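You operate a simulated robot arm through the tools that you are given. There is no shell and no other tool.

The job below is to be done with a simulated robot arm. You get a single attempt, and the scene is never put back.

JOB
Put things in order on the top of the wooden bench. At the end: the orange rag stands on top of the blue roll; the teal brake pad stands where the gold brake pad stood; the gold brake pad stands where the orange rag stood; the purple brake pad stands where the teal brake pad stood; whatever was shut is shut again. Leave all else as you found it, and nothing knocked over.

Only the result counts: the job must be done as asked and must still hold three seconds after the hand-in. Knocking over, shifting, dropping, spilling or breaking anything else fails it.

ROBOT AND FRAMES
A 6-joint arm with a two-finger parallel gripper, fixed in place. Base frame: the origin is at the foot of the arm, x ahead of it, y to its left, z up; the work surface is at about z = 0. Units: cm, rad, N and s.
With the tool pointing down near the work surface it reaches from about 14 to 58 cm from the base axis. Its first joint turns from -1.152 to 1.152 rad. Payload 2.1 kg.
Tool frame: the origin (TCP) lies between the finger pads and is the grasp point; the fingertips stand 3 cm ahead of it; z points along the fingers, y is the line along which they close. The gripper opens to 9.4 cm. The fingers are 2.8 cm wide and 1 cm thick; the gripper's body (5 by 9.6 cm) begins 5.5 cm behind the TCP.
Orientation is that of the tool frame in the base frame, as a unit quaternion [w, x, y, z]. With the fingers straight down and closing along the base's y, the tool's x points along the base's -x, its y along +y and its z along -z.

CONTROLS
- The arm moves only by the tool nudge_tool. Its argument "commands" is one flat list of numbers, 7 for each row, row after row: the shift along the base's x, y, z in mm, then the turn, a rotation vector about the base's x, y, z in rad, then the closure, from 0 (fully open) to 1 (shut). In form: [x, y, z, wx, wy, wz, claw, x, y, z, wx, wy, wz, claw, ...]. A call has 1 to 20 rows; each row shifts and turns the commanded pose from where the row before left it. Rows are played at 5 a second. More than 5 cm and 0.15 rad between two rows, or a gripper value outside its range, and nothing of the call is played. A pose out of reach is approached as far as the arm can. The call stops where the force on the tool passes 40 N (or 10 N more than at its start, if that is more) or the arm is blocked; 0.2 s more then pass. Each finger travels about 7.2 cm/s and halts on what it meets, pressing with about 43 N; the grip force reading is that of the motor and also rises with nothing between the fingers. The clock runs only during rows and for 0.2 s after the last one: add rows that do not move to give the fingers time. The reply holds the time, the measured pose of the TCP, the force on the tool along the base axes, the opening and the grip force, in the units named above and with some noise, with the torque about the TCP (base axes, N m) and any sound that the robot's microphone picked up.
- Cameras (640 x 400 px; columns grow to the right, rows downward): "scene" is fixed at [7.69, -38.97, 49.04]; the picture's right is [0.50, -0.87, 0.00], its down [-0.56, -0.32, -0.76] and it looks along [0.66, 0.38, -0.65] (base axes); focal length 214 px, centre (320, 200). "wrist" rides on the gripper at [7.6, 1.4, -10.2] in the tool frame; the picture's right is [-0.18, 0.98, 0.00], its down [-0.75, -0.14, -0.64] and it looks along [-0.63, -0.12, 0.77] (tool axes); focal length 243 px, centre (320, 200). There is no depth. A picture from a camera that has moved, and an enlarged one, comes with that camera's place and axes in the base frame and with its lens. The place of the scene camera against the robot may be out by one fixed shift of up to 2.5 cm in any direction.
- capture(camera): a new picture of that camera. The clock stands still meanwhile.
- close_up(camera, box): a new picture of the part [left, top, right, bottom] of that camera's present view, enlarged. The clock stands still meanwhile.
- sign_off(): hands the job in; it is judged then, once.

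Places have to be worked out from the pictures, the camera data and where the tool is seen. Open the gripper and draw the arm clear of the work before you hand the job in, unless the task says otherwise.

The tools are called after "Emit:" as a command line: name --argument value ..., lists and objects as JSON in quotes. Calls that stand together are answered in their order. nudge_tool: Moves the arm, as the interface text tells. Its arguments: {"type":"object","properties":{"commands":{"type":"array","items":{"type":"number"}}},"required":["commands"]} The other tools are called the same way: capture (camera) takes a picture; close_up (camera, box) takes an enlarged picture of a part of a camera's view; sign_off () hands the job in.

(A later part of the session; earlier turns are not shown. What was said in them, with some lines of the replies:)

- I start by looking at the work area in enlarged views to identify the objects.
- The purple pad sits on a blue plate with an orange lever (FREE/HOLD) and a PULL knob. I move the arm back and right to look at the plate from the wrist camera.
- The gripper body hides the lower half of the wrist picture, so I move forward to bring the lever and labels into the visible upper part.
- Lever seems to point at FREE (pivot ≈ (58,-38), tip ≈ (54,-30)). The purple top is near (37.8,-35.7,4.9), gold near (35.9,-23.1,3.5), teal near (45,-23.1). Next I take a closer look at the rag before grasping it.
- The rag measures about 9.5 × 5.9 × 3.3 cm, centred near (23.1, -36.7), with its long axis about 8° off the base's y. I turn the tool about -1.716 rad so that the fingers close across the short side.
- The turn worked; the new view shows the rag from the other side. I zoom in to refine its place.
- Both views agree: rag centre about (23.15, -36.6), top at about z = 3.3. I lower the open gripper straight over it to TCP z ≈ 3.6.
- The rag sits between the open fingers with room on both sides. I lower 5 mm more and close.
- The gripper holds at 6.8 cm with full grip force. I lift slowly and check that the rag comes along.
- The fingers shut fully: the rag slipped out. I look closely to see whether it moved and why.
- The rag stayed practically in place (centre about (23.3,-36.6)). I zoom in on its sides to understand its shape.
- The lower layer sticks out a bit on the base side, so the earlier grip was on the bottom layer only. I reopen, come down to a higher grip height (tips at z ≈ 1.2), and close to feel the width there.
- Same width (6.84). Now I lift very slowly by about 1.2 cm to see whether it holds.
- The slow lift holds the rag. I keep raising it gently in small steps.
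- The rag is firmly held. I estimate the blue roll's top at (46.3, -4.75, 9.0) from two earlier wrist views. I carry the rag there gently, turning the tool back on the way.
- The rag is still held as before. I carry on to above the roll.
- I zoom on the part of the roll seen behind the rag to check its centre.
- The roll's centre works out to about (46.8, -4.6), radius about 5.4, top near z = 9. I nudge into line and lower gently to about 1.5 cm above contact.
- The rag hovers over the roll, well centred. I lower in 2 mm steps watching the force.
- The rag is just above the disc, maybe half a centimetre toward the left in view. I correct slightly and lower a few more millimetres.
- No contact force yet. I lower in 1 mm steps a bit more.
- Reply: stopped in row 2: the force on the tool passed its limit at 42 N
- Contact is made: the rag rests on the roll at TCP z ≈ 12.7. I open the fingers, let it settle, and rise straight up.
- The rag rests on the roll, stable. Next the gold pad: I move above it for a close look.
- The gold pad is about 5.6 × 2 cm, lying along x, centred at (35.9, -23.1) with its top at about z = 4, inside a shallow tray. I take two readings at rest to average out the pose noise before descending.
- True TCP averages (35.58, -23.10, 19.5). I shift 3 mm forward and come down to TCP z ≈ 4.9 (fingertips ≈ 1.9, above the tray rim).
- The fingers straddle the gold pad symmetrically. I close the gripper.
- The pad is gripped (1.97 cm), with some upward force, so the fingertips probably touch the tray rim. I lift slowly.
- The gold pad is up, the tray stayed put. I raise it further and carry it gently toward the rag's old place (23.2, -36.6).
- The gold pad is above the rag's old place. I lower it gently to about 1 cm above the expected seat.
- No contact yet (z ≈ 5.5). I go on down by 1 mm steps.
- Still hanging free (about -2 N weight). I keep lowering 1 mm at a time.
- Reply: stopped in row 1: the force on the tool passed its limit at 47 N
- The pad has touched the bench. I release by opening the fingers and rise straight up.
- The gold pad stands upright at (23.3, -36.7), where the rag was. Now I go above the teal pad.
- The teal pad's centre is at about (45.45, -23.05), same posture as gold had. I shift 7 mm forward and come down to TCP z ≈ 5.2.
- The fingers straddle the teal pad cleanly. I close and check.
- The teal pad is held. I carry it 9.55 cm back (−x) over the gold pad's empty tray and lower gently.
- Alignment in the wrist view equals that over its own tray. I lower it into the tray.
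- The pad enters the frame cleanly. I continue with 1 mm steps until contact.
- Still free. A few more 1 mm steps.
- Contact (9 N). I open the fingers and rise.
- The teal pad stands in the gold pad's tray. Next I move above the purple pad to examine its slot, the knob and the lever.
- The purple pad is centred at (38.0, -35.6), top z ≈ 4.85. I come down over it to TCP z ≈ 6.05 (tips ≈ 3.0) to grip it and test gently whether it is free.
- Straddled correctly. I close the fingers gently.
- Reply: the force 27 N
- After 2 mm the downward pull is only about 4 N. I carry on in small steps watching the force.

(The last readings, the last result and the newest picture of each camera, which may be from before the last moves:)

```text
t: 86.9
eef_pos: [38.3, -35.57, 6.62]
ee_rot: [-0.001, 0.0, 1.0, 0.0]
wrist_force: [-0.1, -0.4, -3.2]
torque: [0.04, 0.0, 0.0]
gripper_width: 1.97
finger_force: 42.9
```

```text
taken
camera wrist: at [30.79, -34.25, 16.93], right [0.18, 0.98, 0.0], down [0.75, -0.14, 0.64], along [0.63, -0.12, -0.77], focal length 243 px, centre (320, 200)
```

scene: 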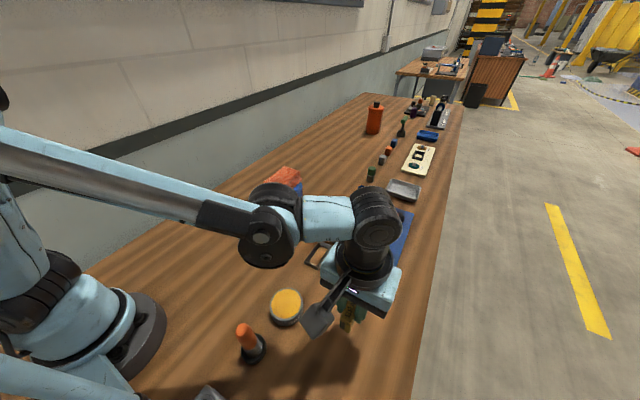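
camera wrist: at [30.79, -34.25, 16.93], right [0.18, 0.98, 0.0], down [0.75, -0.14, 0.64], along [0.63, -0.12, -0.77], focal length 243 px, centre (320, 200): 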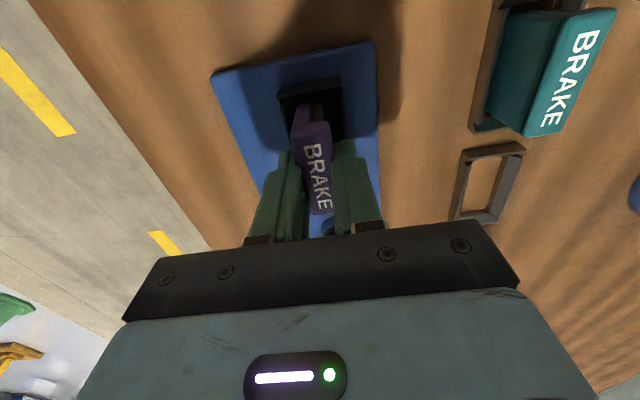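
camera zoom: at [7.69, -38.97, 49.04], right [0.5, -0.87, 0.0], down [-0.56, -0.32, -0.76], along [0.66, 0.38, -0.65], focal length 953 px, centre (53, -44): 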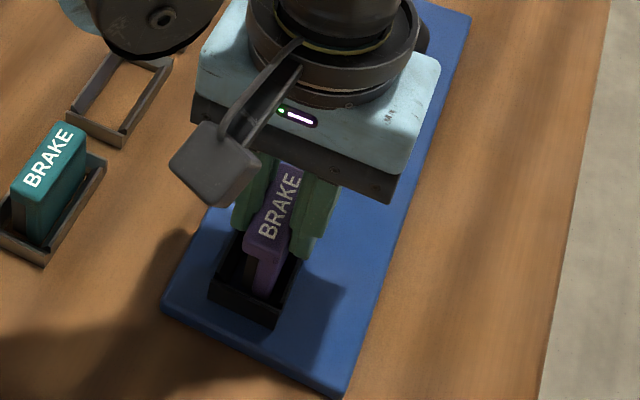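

It rises 5 mm with only its own weight. I keep lifting slowly.

Emit:
nudge_tool --commands '[0, 0, 1, 0, 0, 0, 1, 0, 0, 1, 0, 0, 0, 1, 0, 0, 1, 0, 0, 0, 1]'

Emit:
nudge_tool --commands '[0, 0, 1, 0, 0, 0, 1, 0, 0, 1, 0, 0, 0, 1, 0, 0, 1, 0, 0, 0, 1]'

Emit:
nudge_tool --commands '[0, 0, 1, 0, 0, 0, 1, 0, 0, 1, 0, 0, 0, 1, 0, 0, 1, 0, 0, 0, 1, 0, 0, 1, 0, 0, 0, 1]'

Emit:
close_up --camera "scene" --box '[330, 210, 430, 300]'

Emit:
capture --camera "wrist"

```text
t: 87.7
eef_pos: [38.21, -35.44, 6.99]
ee_rot: [-0.002, 0.001, 1.0, 0.0]
wrist_force: [-0.4, -1.5, -2.8]
torque: [-0.06, 0.04, -0.03]
gripper_width: 1.96
finger_force: 43.2
```

```text
t: 88.5
eef_pos: [38.22, -35.53, 7.4]
ee_rot: [-0.001, 0.0, 1.0, 0.0]
wrist_force: [-0.4, -0.3, -1.6]
torque: [-0.02, -0.01, -0.03]
gripper_width: 1.94
finger_force: 43.1
```

```text
t: 89.5
eef_pos: [38.22, -35.73, 7.71]
ee_rot: [-0.001, 0.0, 1.0, 0.0]
wrist_force: [-0.1, 0.0, -1.1]
torque: [0.03, 0.01, -0.01]
gripper_width: 1.96
finger_force: 42.9
```

```text
4.44 times, centred on (380, 255) of scene
camera zoom: at [7.69, -38.97, 49.04], right [0.5, -0.87, 0.0], down [-0.56, -0.32, -0.76], along [0.66, 0.38, -0.65], focal length 953 px, centre (53, -44)
```

zoom: 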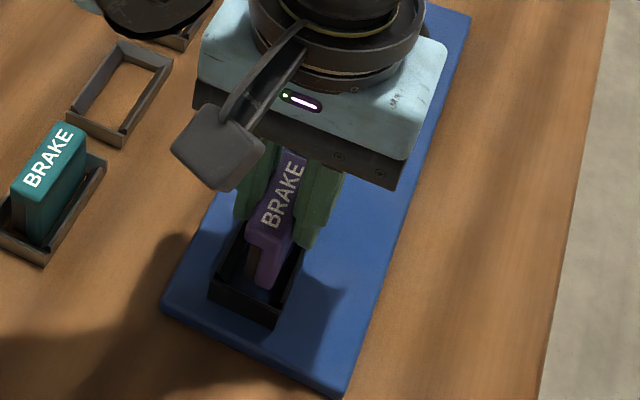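

```text
taken
camera wrist: at [30.74, -34.26, 17.97], right [0.18, 0.98, 0.0], down [0.76, -0.14, 0.64], along [0.63, -0.12, -0.77], focal length 243 px, centre (320, 200)
```

wrist: 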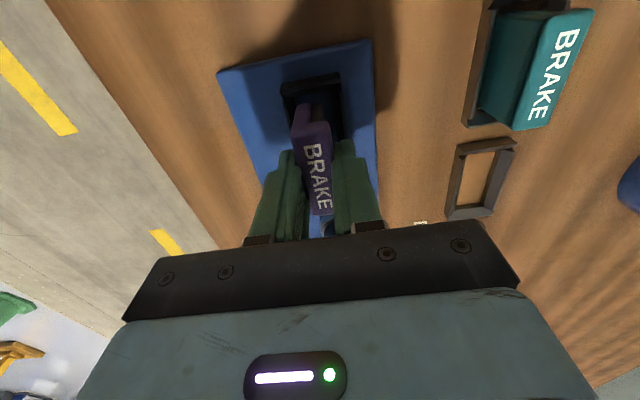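

The purple pad came out freely with no latch resisting (the lever was already at FREE), so lever and knob stay untouched. I raise it clear and carry it toward the teal pad's empty tray.

Emit:
nudge_tool --commands '[0, 0, 3, 0, 0, 0, 1, 0, 0, 6, 0, 0, 0, 1, 0, 0, 8, 0, 0, 0, 1, 0, 0, 8, 0, 0, 0, 1, 0, 0, 8, 0, 0, 0, 1, 0, 0, 8, 0, 0, 0, 1, 0, 0, 8, 0, 0, 0, 1, 2, 4, 6, 0, 0, 0, 1, 4.9, 8.3, 2, 0, 0, 0, 1, 4.9, 8.3, 0, 0, 0, 0, 1, 4.9, 8.3, 0, 0, 0, 0, 1, 4.9, 8.3, 0, 0, 0, 0, 1, 4.9, 8.3, 0, 0, 0, 0, 1, 4.9, 8.3, 0, 0, 0, 0, 1, 4.9, 8.3, 0, 0, 0, 0, 1, 4.9, 8.3, 0, 0, 0, 0, 1, 4.9, 8.3, 0, 0, 0, 0, 1, 4.9, 8.3, 0, 0, 0, 0, 1]'

Emit:
nudge_tool --commands '[4.9, 8.3, 0, 0, 0, 0, 1, 4.9, 8.3, 0, 0, 0, 0, 1, 4.9, 8.3, 0, 0, 0, 0, 1, 4.9, 8.3, 0, 0, 0, 0, 1, 2.9, 4.3, 0, 0, 0, 0, 1, 0, 0, 0, 0, 0, 0, 1, 0, 0, 0, 0, 0, 0, 1]'

Emit:
nudge_tool --commands '[0, 0, 0, 0, 0, 0, 1]'

Emit:
nudge_tool --commands '[0, 0, 0, 0, 0, 0, 1]'

Emit:
capture --camera "wrist"

Emit:
capture --camera "scene"

```text
t: 93.3
eef_pos: [43.3, -26.9, 13.29]
ee_rot: [-0.001, 0.0, 1.0, 0.001]
wrist_force: [0.0, -0.1, -1.7]
torque: [0.03, -0.02, 0.01]
gripper_width: 1.94
finger_force: 43.2
```

```text
t: 94.9
eef_pos: [45.48, -23.11, 13.39]
ee_rot: [-0.001, 0.0, 1.0, 0.0]
wrist_force: [-0.4, -0.3, -1.7]
torque: [-0.01, 0.04, -0.01]
gripper_width: 1.96
finger_force: 43.3
```

```text
t: 95.3
eef_pos: [45.53, -23.16, 13.43]
ee_rot: [-0.001, -0.001, 1.0, 0.001]
wrist_force: [0.5, 0.6, -1.5]
torque: [-0.01, 0.0, -0.01]
gripper_width: 1.95
finger_force: 43.3
```

```text
t: 95.7
eef_pos: [45.56, -23.13, 13.47]
ee_rot: [-0.002, 0.0, 1.0, -0.001]
wrist_force: [0.5, -0.4, -1.2]
torque: [0.01, 0.0, 0.01]
gripper_width: 1.96
finger_force: 43.2
```

```text
taken
camera wrist: at [38.02, -21.81, 23.71], right [0.18, 0.98, 0.0], down [0.76, -0.14, 0.64], along [0.63, -0.12, -0.77], focal length 243 px, centre (320, 200)
```

wrist: 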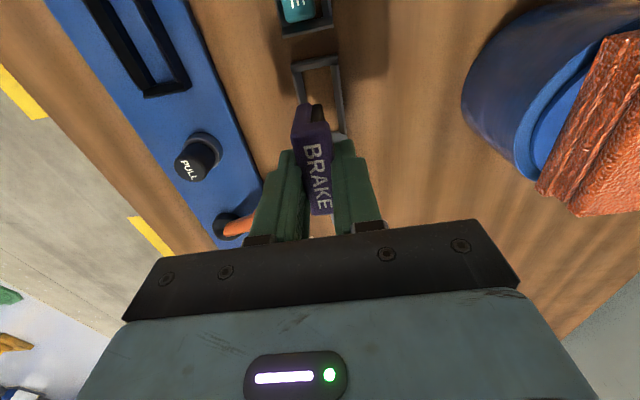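

```text
taken
```

scene: 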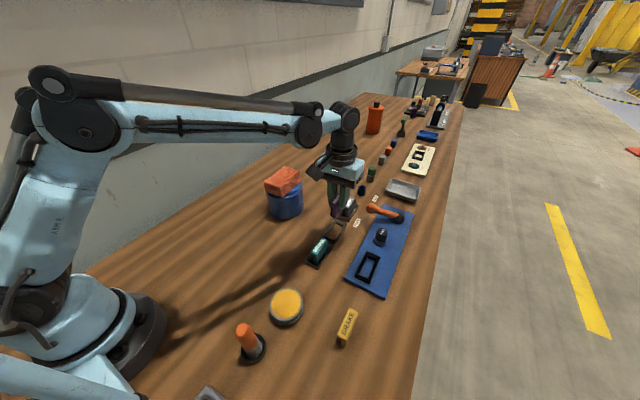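

The purple pad hangs over the teal pad's tray, about 2 mm toward the base relative to where the teal sat in the fingers. I add 1.5 mm in x and lower gently.

Emit:
nudge_tool --commands '[1.5, 0.5, -4, 0, 0, 0, 1, 0, 0, -8, 0, 0, 0, 1, 0, 0, -8, 0, 0, 0, 1, 0, 0, -8, 0, 0, 0, 1, 0, 0, -8, 0, 0, 0, 1, 0, 0, -8, 0, 0, 0, 1, 0, 0, -8, 0, 0, 0, 1, 0, 0, -6, 0, 0, 0, 1, 0, 0, -4, 0, 0, 0, 1, 0, 0, -2, 0, 0, 0, 1, 0, 0, 0, 0, 0, 0, 1]'

Emit:
capture --camera "wrist"

Emit:
close_up --camera "scene" --box '[290, 170, 390, 270]'

```text
t: 98.1
eef_pos: [45.69, -23.18, 6.98]
ee_rot: [-0.002, 0.001, 1.0, 0.0]
wrist_force: [1.0, 0.8, -1.5]
torque: [0.02, 0.01, 0.0]
gripper_width: 1.97
finger_force: 43.0
```

```text
taken
camera wrist: at [38.17, -21.79, 17.21], right [0.18, 0.98, 0.0], down [0.76, -0.14, 0.64], along [0.63, -0.12, -0.77], focal length 243 px, centre (320, 200)
```

wrist: 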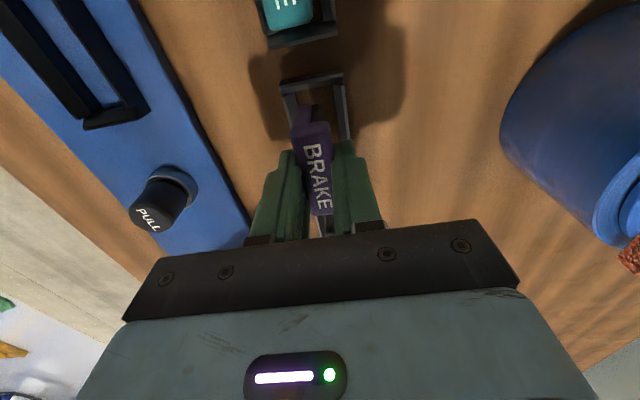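

```text
4.00 times, centred on (340, 220) of scene
camera zoom: at [7.69, -38.97, 49.04], right [0.5, -0.87, 0.0], down [-0.56, -0.32, -0.76], along [0.66, 0.38, -0.65], focal length 858 px, centre (240, 120)
```

zoom: 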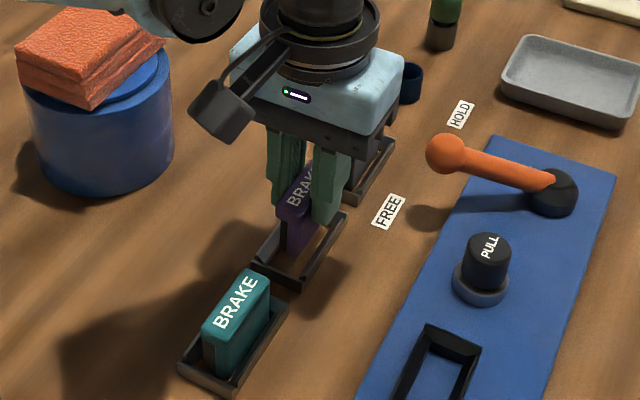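

The pad is about to enter the frame. I lower further in small steps.

Emit:
nudge_tool --commands '[0, 0, -2, 0, 0, 0, 1, 0, 0, -2, 0, 0, 0, 1, 0, 0, -2, 0, 0, 0, 1, 0, 0, -2, 0, 0, 0, 1, 0, 0, -2, 0, 0, 0, 1, 0, 0, 0, 0, 0, 0, 1]'

Emit:
capture --camera "wrist"

Emit:
close_up --camera "scene" --box '[290, 190, 370, 270]'

```text
t: 99.5
eef_pos: [45.68, -23.05, 5.93]
ee_rot: [-0.001, 0.0, 1.0, -0.001]
wrist_force: [-0.3, 0.3, -1.7]
torque: [0.01, 0.0, 0.02]
gripper_width: 1.95
finger_force: 42.7
```

```text
taken
camera wrist: at [38.18, -21.82, 16.22], right [0.18, 0.98, 0.0], down [0.76, -0.14, 0.64], along [0.63, -0.12, -0.77], focal length 243 px, centre (320, 200)
```

wrist: 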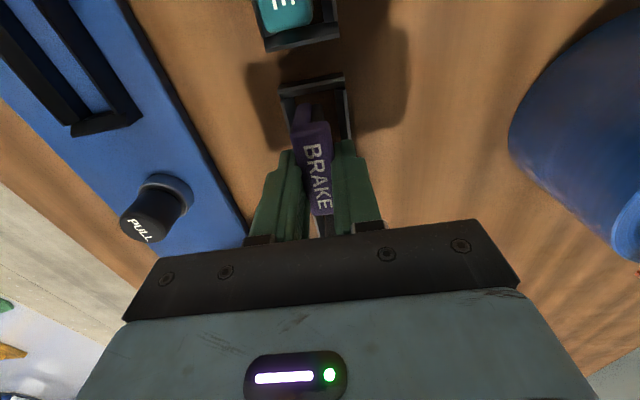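

```text
5.00 times, centred on (330, 230) of scene
camera zoom: at [7.69, -38.97, 49.04], right [0.5, -0.87, 0.0], down [-0.56, -0.32, -0.76], along [0.66, 0.38, -0.65], focal length 1072 px, centre (270, 50)
```

zoom: 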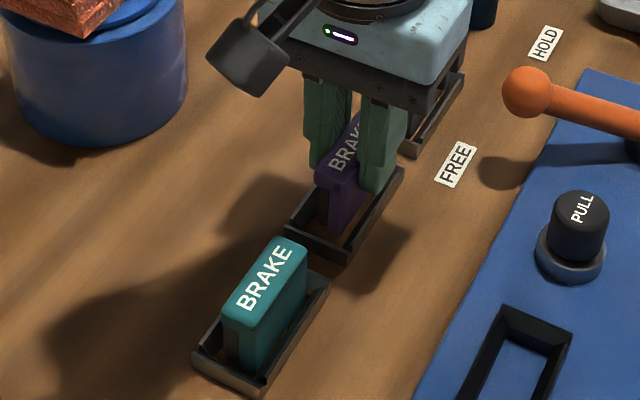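

It sits within the frame. I go on with 1 mm steps until contact.

Emit:
nudge_tool --commands '[0, 0, -1, 0, 0, 0, 1, 0, 0, -1, 0, 0, 0, 1, 0, 0, -1, 0, 0, 0, 1]'

Emit:
nudge_tool --commands '[0, 0, -1, 0, 0, 0, 1]'

Emit:
nudge_tool --commands '[0, 0, -1, 0, 0, 0, 1]'

Emit:
nudge_tool --commands '[0, 0, -0.5, 0, 0, 0, 1]'

```text
t: 100.3
eef_pos: [45.92, -23.13, 5.63]
ee_rot: [0.0, 0.0, 1.0, 0.0]
wrist_force: [0.3, -0.3, -1.7]
torque: [-0.02, 0.01, 0.0]
gripper_width: 1.97
finger_force: 43.1
```

```text
t: 100.7
eef_pos: [45.85, -23.06, 5.66]
ee_rot: [-0.001, 0.0, 1.0, -0.001]
wrist_force: [-0.4, 0.4, -1.8]
torque: [0.01, -0.02, -0.07]
gripper_width: 1.92
finger_force: 43.5
```

```text
t: 101.1
eef_pos: [45.76, -23.13, 5.39]
ee_rot: [-0.002, 0.0, 1.0, 0.0]
wrist_force: [0.1, 0.4, -1.2]
torque: [0.02, -0.04, 0.0]
gripper_width: 1.94
finger_force: 43.4
```

```text
t: 101.5
eef_pos: [45.85, -23.17, 5.49]
ee_rot: [-0.001, 0.0, 1.0, 0.0]
wrist_force: [0.3, -0.4, -1.6]
torque: [-0.05, 0.0, -0.01]
gripper_width: 1.93
finger_force: 42.8
```

Still hanging. A few more half-millimetre steps.

Emit:
nudge_tool --commands '[0, 0, -0.5, 0, 0, 0, 1, 0, 0, -0.5, 0, 0, 0, 1]'

Emit:
nudge_tool --commands '[0, 0, -0.5, 0, 0, 0, 1]'

Emit:
nudge_tool --commands '[0, 0, -0.5, 0, 0, 0, 1]'

Emit:
nudge_tool --commands '[0, 0, -0.5, 0, 0, 0, 1]'

```text
t: 102.1
eef_pos: [45.65, -23.01, 5.36]
ee_rot: [-0.001, 0.001, 1.0, 0.0]
wrist_force: [0.0, 0.4, -2.5]
torque: [-0.01, 0.03, -0.01]
gripper_width: 1.94
finger_force: 43.2
```

```text
t: 102.5
eef_pos: [45.71, -23.08, 5.27]
ee_rot: [-0.001, 0.0, 1.0, 0.0]
wrist_force: [0.3, 0.5, -2.0]
torque: [0.01, -0.01, -0.02]
gripper_width: 1.93
finger_force: 42.3
```

```text
t: 102.9
eef_pos: [45.7, -23.06, 5.3]
ee_rot: [-0.001, 0.0, 1.0, 0.0]
wrist_force: [-0.4, -0.2, -2.2]
torque: [-0.05, -0.02, 0.01]
gripper_width: 1.95
finger_force: 42.6
```

```text
t: 103.3
eef_pos: [45.71, -23.1, 5.19]
ee_rot: [-0.001, 0.0, 1.0, 0.0]
wrist_force: [-1.0, -0.1, -1.1]
torque: [-0.01, 0.03, -0.02]
gripper_width: 1.96
finger_force: 42.7
```

Emit:
nudge_tool --commands '[0, 0, -0.5, 0, 0, 0, 1]'

Emit:
nudge_tool --commands '[0, 0, -0.5, 0, 0, 0, 1]'

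Emit:
nudge_tool --commands '[0, 0, -0.5, 0, 0, 0, 1]'

```text
t: 103.7
eef_pos: [45.66, -23.09, 5.11]
ee_rot: [-0.001, 0.001, 1.0, -0.001]
wrist_force: [0.4, 0.2, -2.1]
torque: [0.01, 0.0, 0.0]
gripper_width: 1.94
finger_force: 42.5
```

```text
t: 104.1
eef_pos: [45.79, -23.1, 5.11]
ee_rot: [-0.001, 0.0, 1.0, 0.0]
wrist_force: [-0.4, 0.0, -2.0]
torque: [-0.01, 0.0, -0.03]
gripper_width: 1.94
finger_force: 42.9
```

```text
t: 104.5
eef_pos: [45.72, -23.08, 5.16]
ee_rot: [0.0, 0.0, 1.0, 0.001]
wrist_force: [0.7, -0.1, -1.3]
torque: [-0.02, -0.01, 0.0]
gripper_width: 1.93
finger_force: 42.8
```

No contact yet at about z = 5.1; I continue in half-millimetre steps and check the picture.

Emit:
nudge_tool --commands '[0, 0, -0.5, 0, 0, 0, 1]'

Emit:
nudge_tool --commands '[0, 0, -0.5, 0, 0, 0, 1]'

Emit:
close_up --camera "scene" --box '[290, 190, 370, 270]'

```text
t: 104.9
eef_pos: [45.82, -23.19, 5.02]
ee_rot: [-0.001, 0.0, 1.0, 0.0]
wrist_force: [-0.7, 0.0, -1.8]
torque: [-0.02, 0.0, 0.02]
gripper_width: 1.94
finger_force: 42.9
```

```text
t: 105.3
eef_pos: [45.65, -23.08, 4.89]
ee_rot: [-0.002, 0.001, 1.0, 0.001]
wrist_force: [-0.5, -1.0, 5.6]
torque: [-0.06, -0.13, -0.02]
gripper_width: 1.95
finger_force: 42.3
```

```text
5.00 times, centred on (330, 230) of scene
camera zoom: at [7.69, -38.97, 49.04], right [0.5, -0.87, 0.0], down [-0.56, -0.32, -0.76], along [0.66, 0.38, -0.65], focal length 1072 px, centre (270, 50)
```

zoom: 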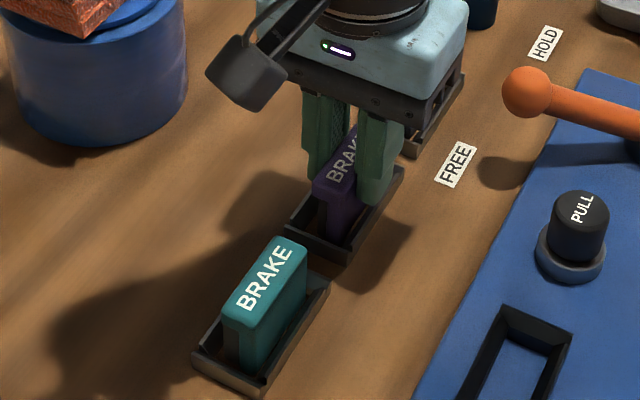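

Contact is made (5.6 N). I release gently and rise.

Emit:
nudge_tool --commands '[0, 0, 0, 0, 0, 0, 1, 0, 0, 0, 0, 0, 0, 0.75, 0, 0, 0, 0, 0, 0, 0.6, 0, 0, 0, 0, 0, 0, 0.4, 0, 0, 0, 0, 0, 0, 0, 0, 0, 0, 0, 0, 0, 0, 0, 0, 0, 0, 0, 0, 0, 0, 0, 10, 0, 0, 0, 0, 0, 0, 20, 0, 0, 0, 0, 0, 0, 40, 0, 0, 0, 0, 0, 0, 40, 0, 0, 0, 0, 0, 0, 40, 0, 0, 0, 0, 0, 0, 0, 0, 0, 0, 0]'

Emit:
capture --camera "wrist"

Emit:
close_up --camera "scene" --box '[280, 170, 420, 300]'

Emit:
close_up --camera "wrist" --box '[240, 0, 440, 160]'

```text
t: 108.1
eef_pos: [45.54, -22.93, 20.05]
ee_rot: [0.0, 0.0, 1.0, -0.001]
wrist_force: [-0.1, -1.1, 0.3]
torque: [-0.02, -0.02, 0.03]
gripper_width: 9.4
finger_force: 0.0
```

```text
taken
camera wrist: at [38.09, -21.69, 30.36], right [0.18, 0.98, 0.0], down [0.76, -0.14, 0.64], along [0.63, -0.12, -0.77], focal length 243 px, centre (320, 200)
```

wrist: 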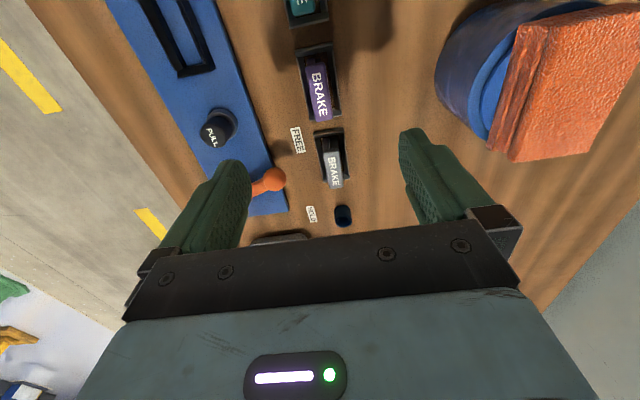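

```text
3.08 times, centred on (350, 235) of scene
camera zoom: at [7.69, -38.97, 49.04], right [0.5, -0.87, 0.0], down [-0.56, -0.32, -0.76], along [0.66, 0.38, -0.65], focal length 660 px, centre (228, 92)
```

zoom: 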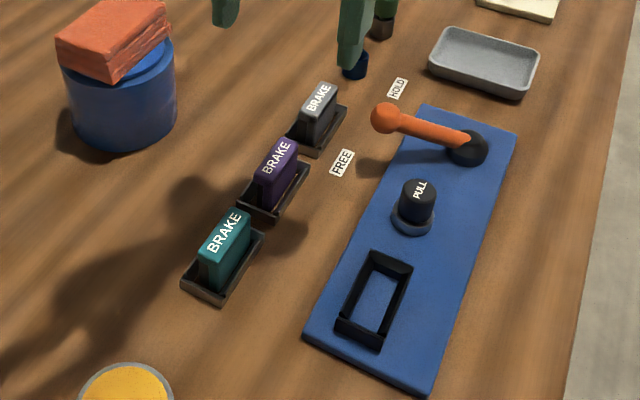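

```text
2.50 times, centred on (340, 80) of wrist
camera zoom: at [38.09, -21.69, 30.36], right [0.18, 0.98, 0.0], down [0.76, -0.14, 0.64], along [0.63, -0.12, -0.77], focal length 606 px, centre (270, 500)
```

zoom: 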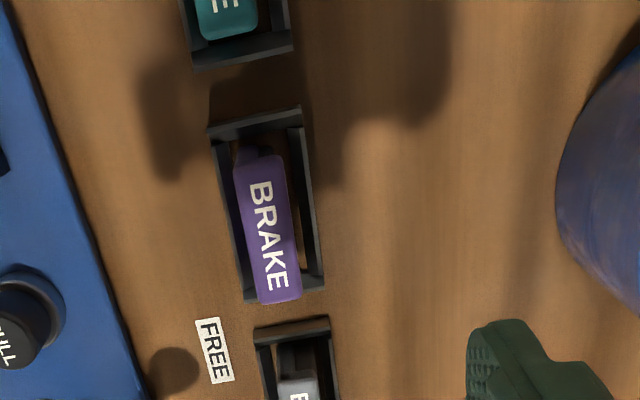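

All pads are in place, and the lever and knob look as they did at the start. I raise the arm and withdraw it to near its starting pose, then check everything once more.

Emit:
nudge_tool --commands '[0, 0, 37, 0, 0, 0, 0, 0, 0, 37, 0, 0, 0, 0, 0, 0, 37, 0, 0, 0, 0, -28, 34, 0, 0, 0, 0, 0, -28, 34, 0, 0, 0, 0, 0, -28, 34, 0, 0, 0, 0, 0, -28, 34, 0, 0, 0, 0, 0, 0, 0, 0, 0, 0, 0, 0, 0, 0, 0, 0, 0, 0, 0]'

Emit:
capture --camera "scene"

Emit:
capture --camera "wrist"

Emit:
close_up --camera "scene" --box '[220, 150, 460, 310]'

Emit:
close_up --camera "scene" --box '[180, 250, 420, 400]'

```text
t: 110.1
eef_pos: [33.89, -9.2, 30.01]
ee_rot: [-0.001, -0.001, 1.0, -0.001]
wrist_force: [0.1, 0.7, 0.4]
torque: [-0.01, 0.01, -0.01]
gripper_width: 9.39
finger_force: 0.0
out of reach, approached as far as the arm can: row 3
```

```text
taken
```

scene: 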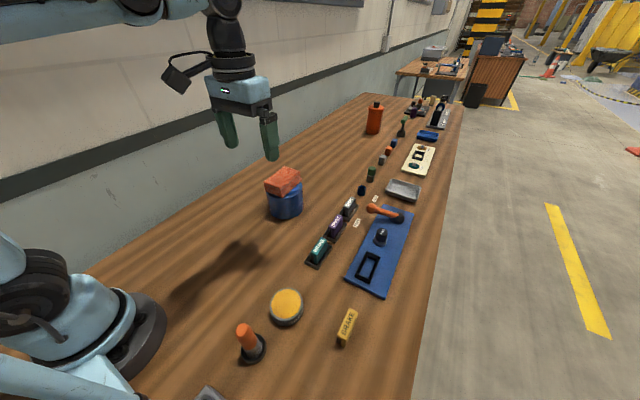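

```text
taken
camera wrist: at [26.43, -7.88, 40.23], right [0.18, 0.98, 0.0], down [0.76, -0.14, 0.64], along [0.63, -0.12, -0.77], focal length 243 px, centre (320, 200)
```

wrist: 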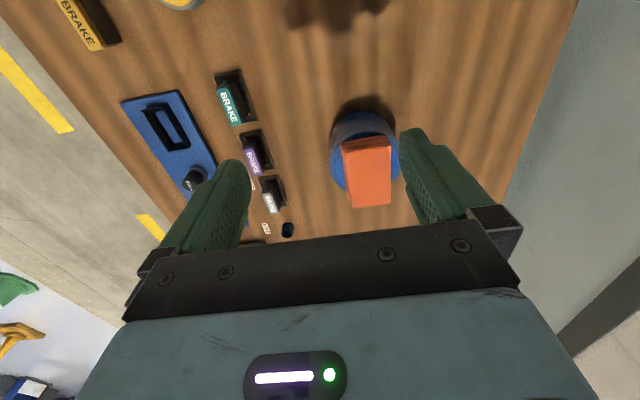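

```text
2.50 times, centred on (340, 230) of scene
camera zoom: at [7.69, -38.97, 49.04], right [0.5, -0.87, 0.0], down [-0.56, -0.32, -0.76], along [0.66, 0.38, -0.65], focal length 536 px, centre (270, 125)
```

zoom: 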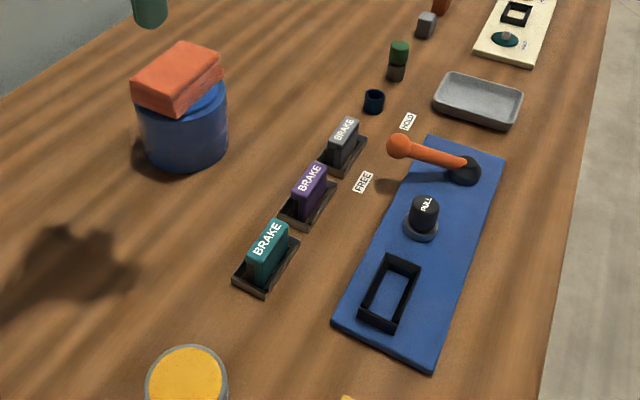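

```text
2.67 times, centred on (300, 325) of scene
camera zoom: at [7.69, -38.97, 49.04], right [0.5, -0.87, 0.0], down [-0.56, -0.32, -0.76], along [0.66, 0.38, -0.65], focal length 572 px, centre (373, -133)
```

zoom: 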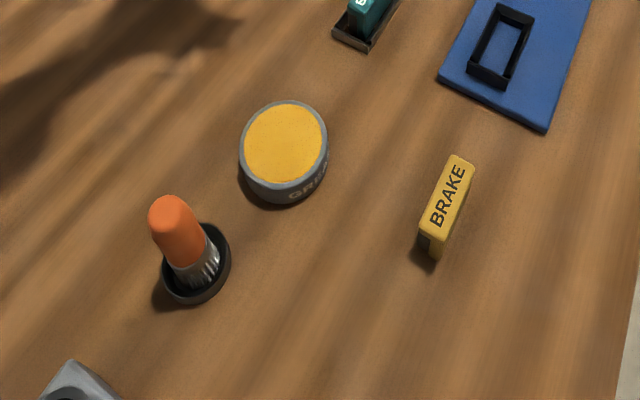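

Final check: the rag sits on the roll, which hasn't moved. Teal is in gold's old tray, purple is in teal's old tray, and gold stands upright at the rag's old spot. The lever, knob and plate look unchanged. The purple pad lifted out without opening anything, so nothing needs shutting again. The gripper is open and clear of the work, so I hand the job in.

Emit:
sign_off

```text
The job is handed in.
```

I rearranged the bench as asked and handed the job in; the hand-in reply gave no result.

- **Orange rag:** it sits centred on top of the blue roll. On my first try it slipped out of the gripper and stayed on the bench where it was. I gripped it again and moved it slowly.
- **Gold brake pad:** it stands upright where the rag was.
- **Teal brake pad:** it is in the tray where the gold pad was.
- **Purple brake pad:** it is in the tray where the teal pad was.
- **Anything shut:** the orange lever was already pointing at FREE, and the purple pad lifted out with no resistance. I never touched the lever or the PULL knob, so there was nothing to shut again.

In the last pictures the rest of the bench looked unchanged and nothing had been knocked over. The gripper is open and the arm is back near its starting position.
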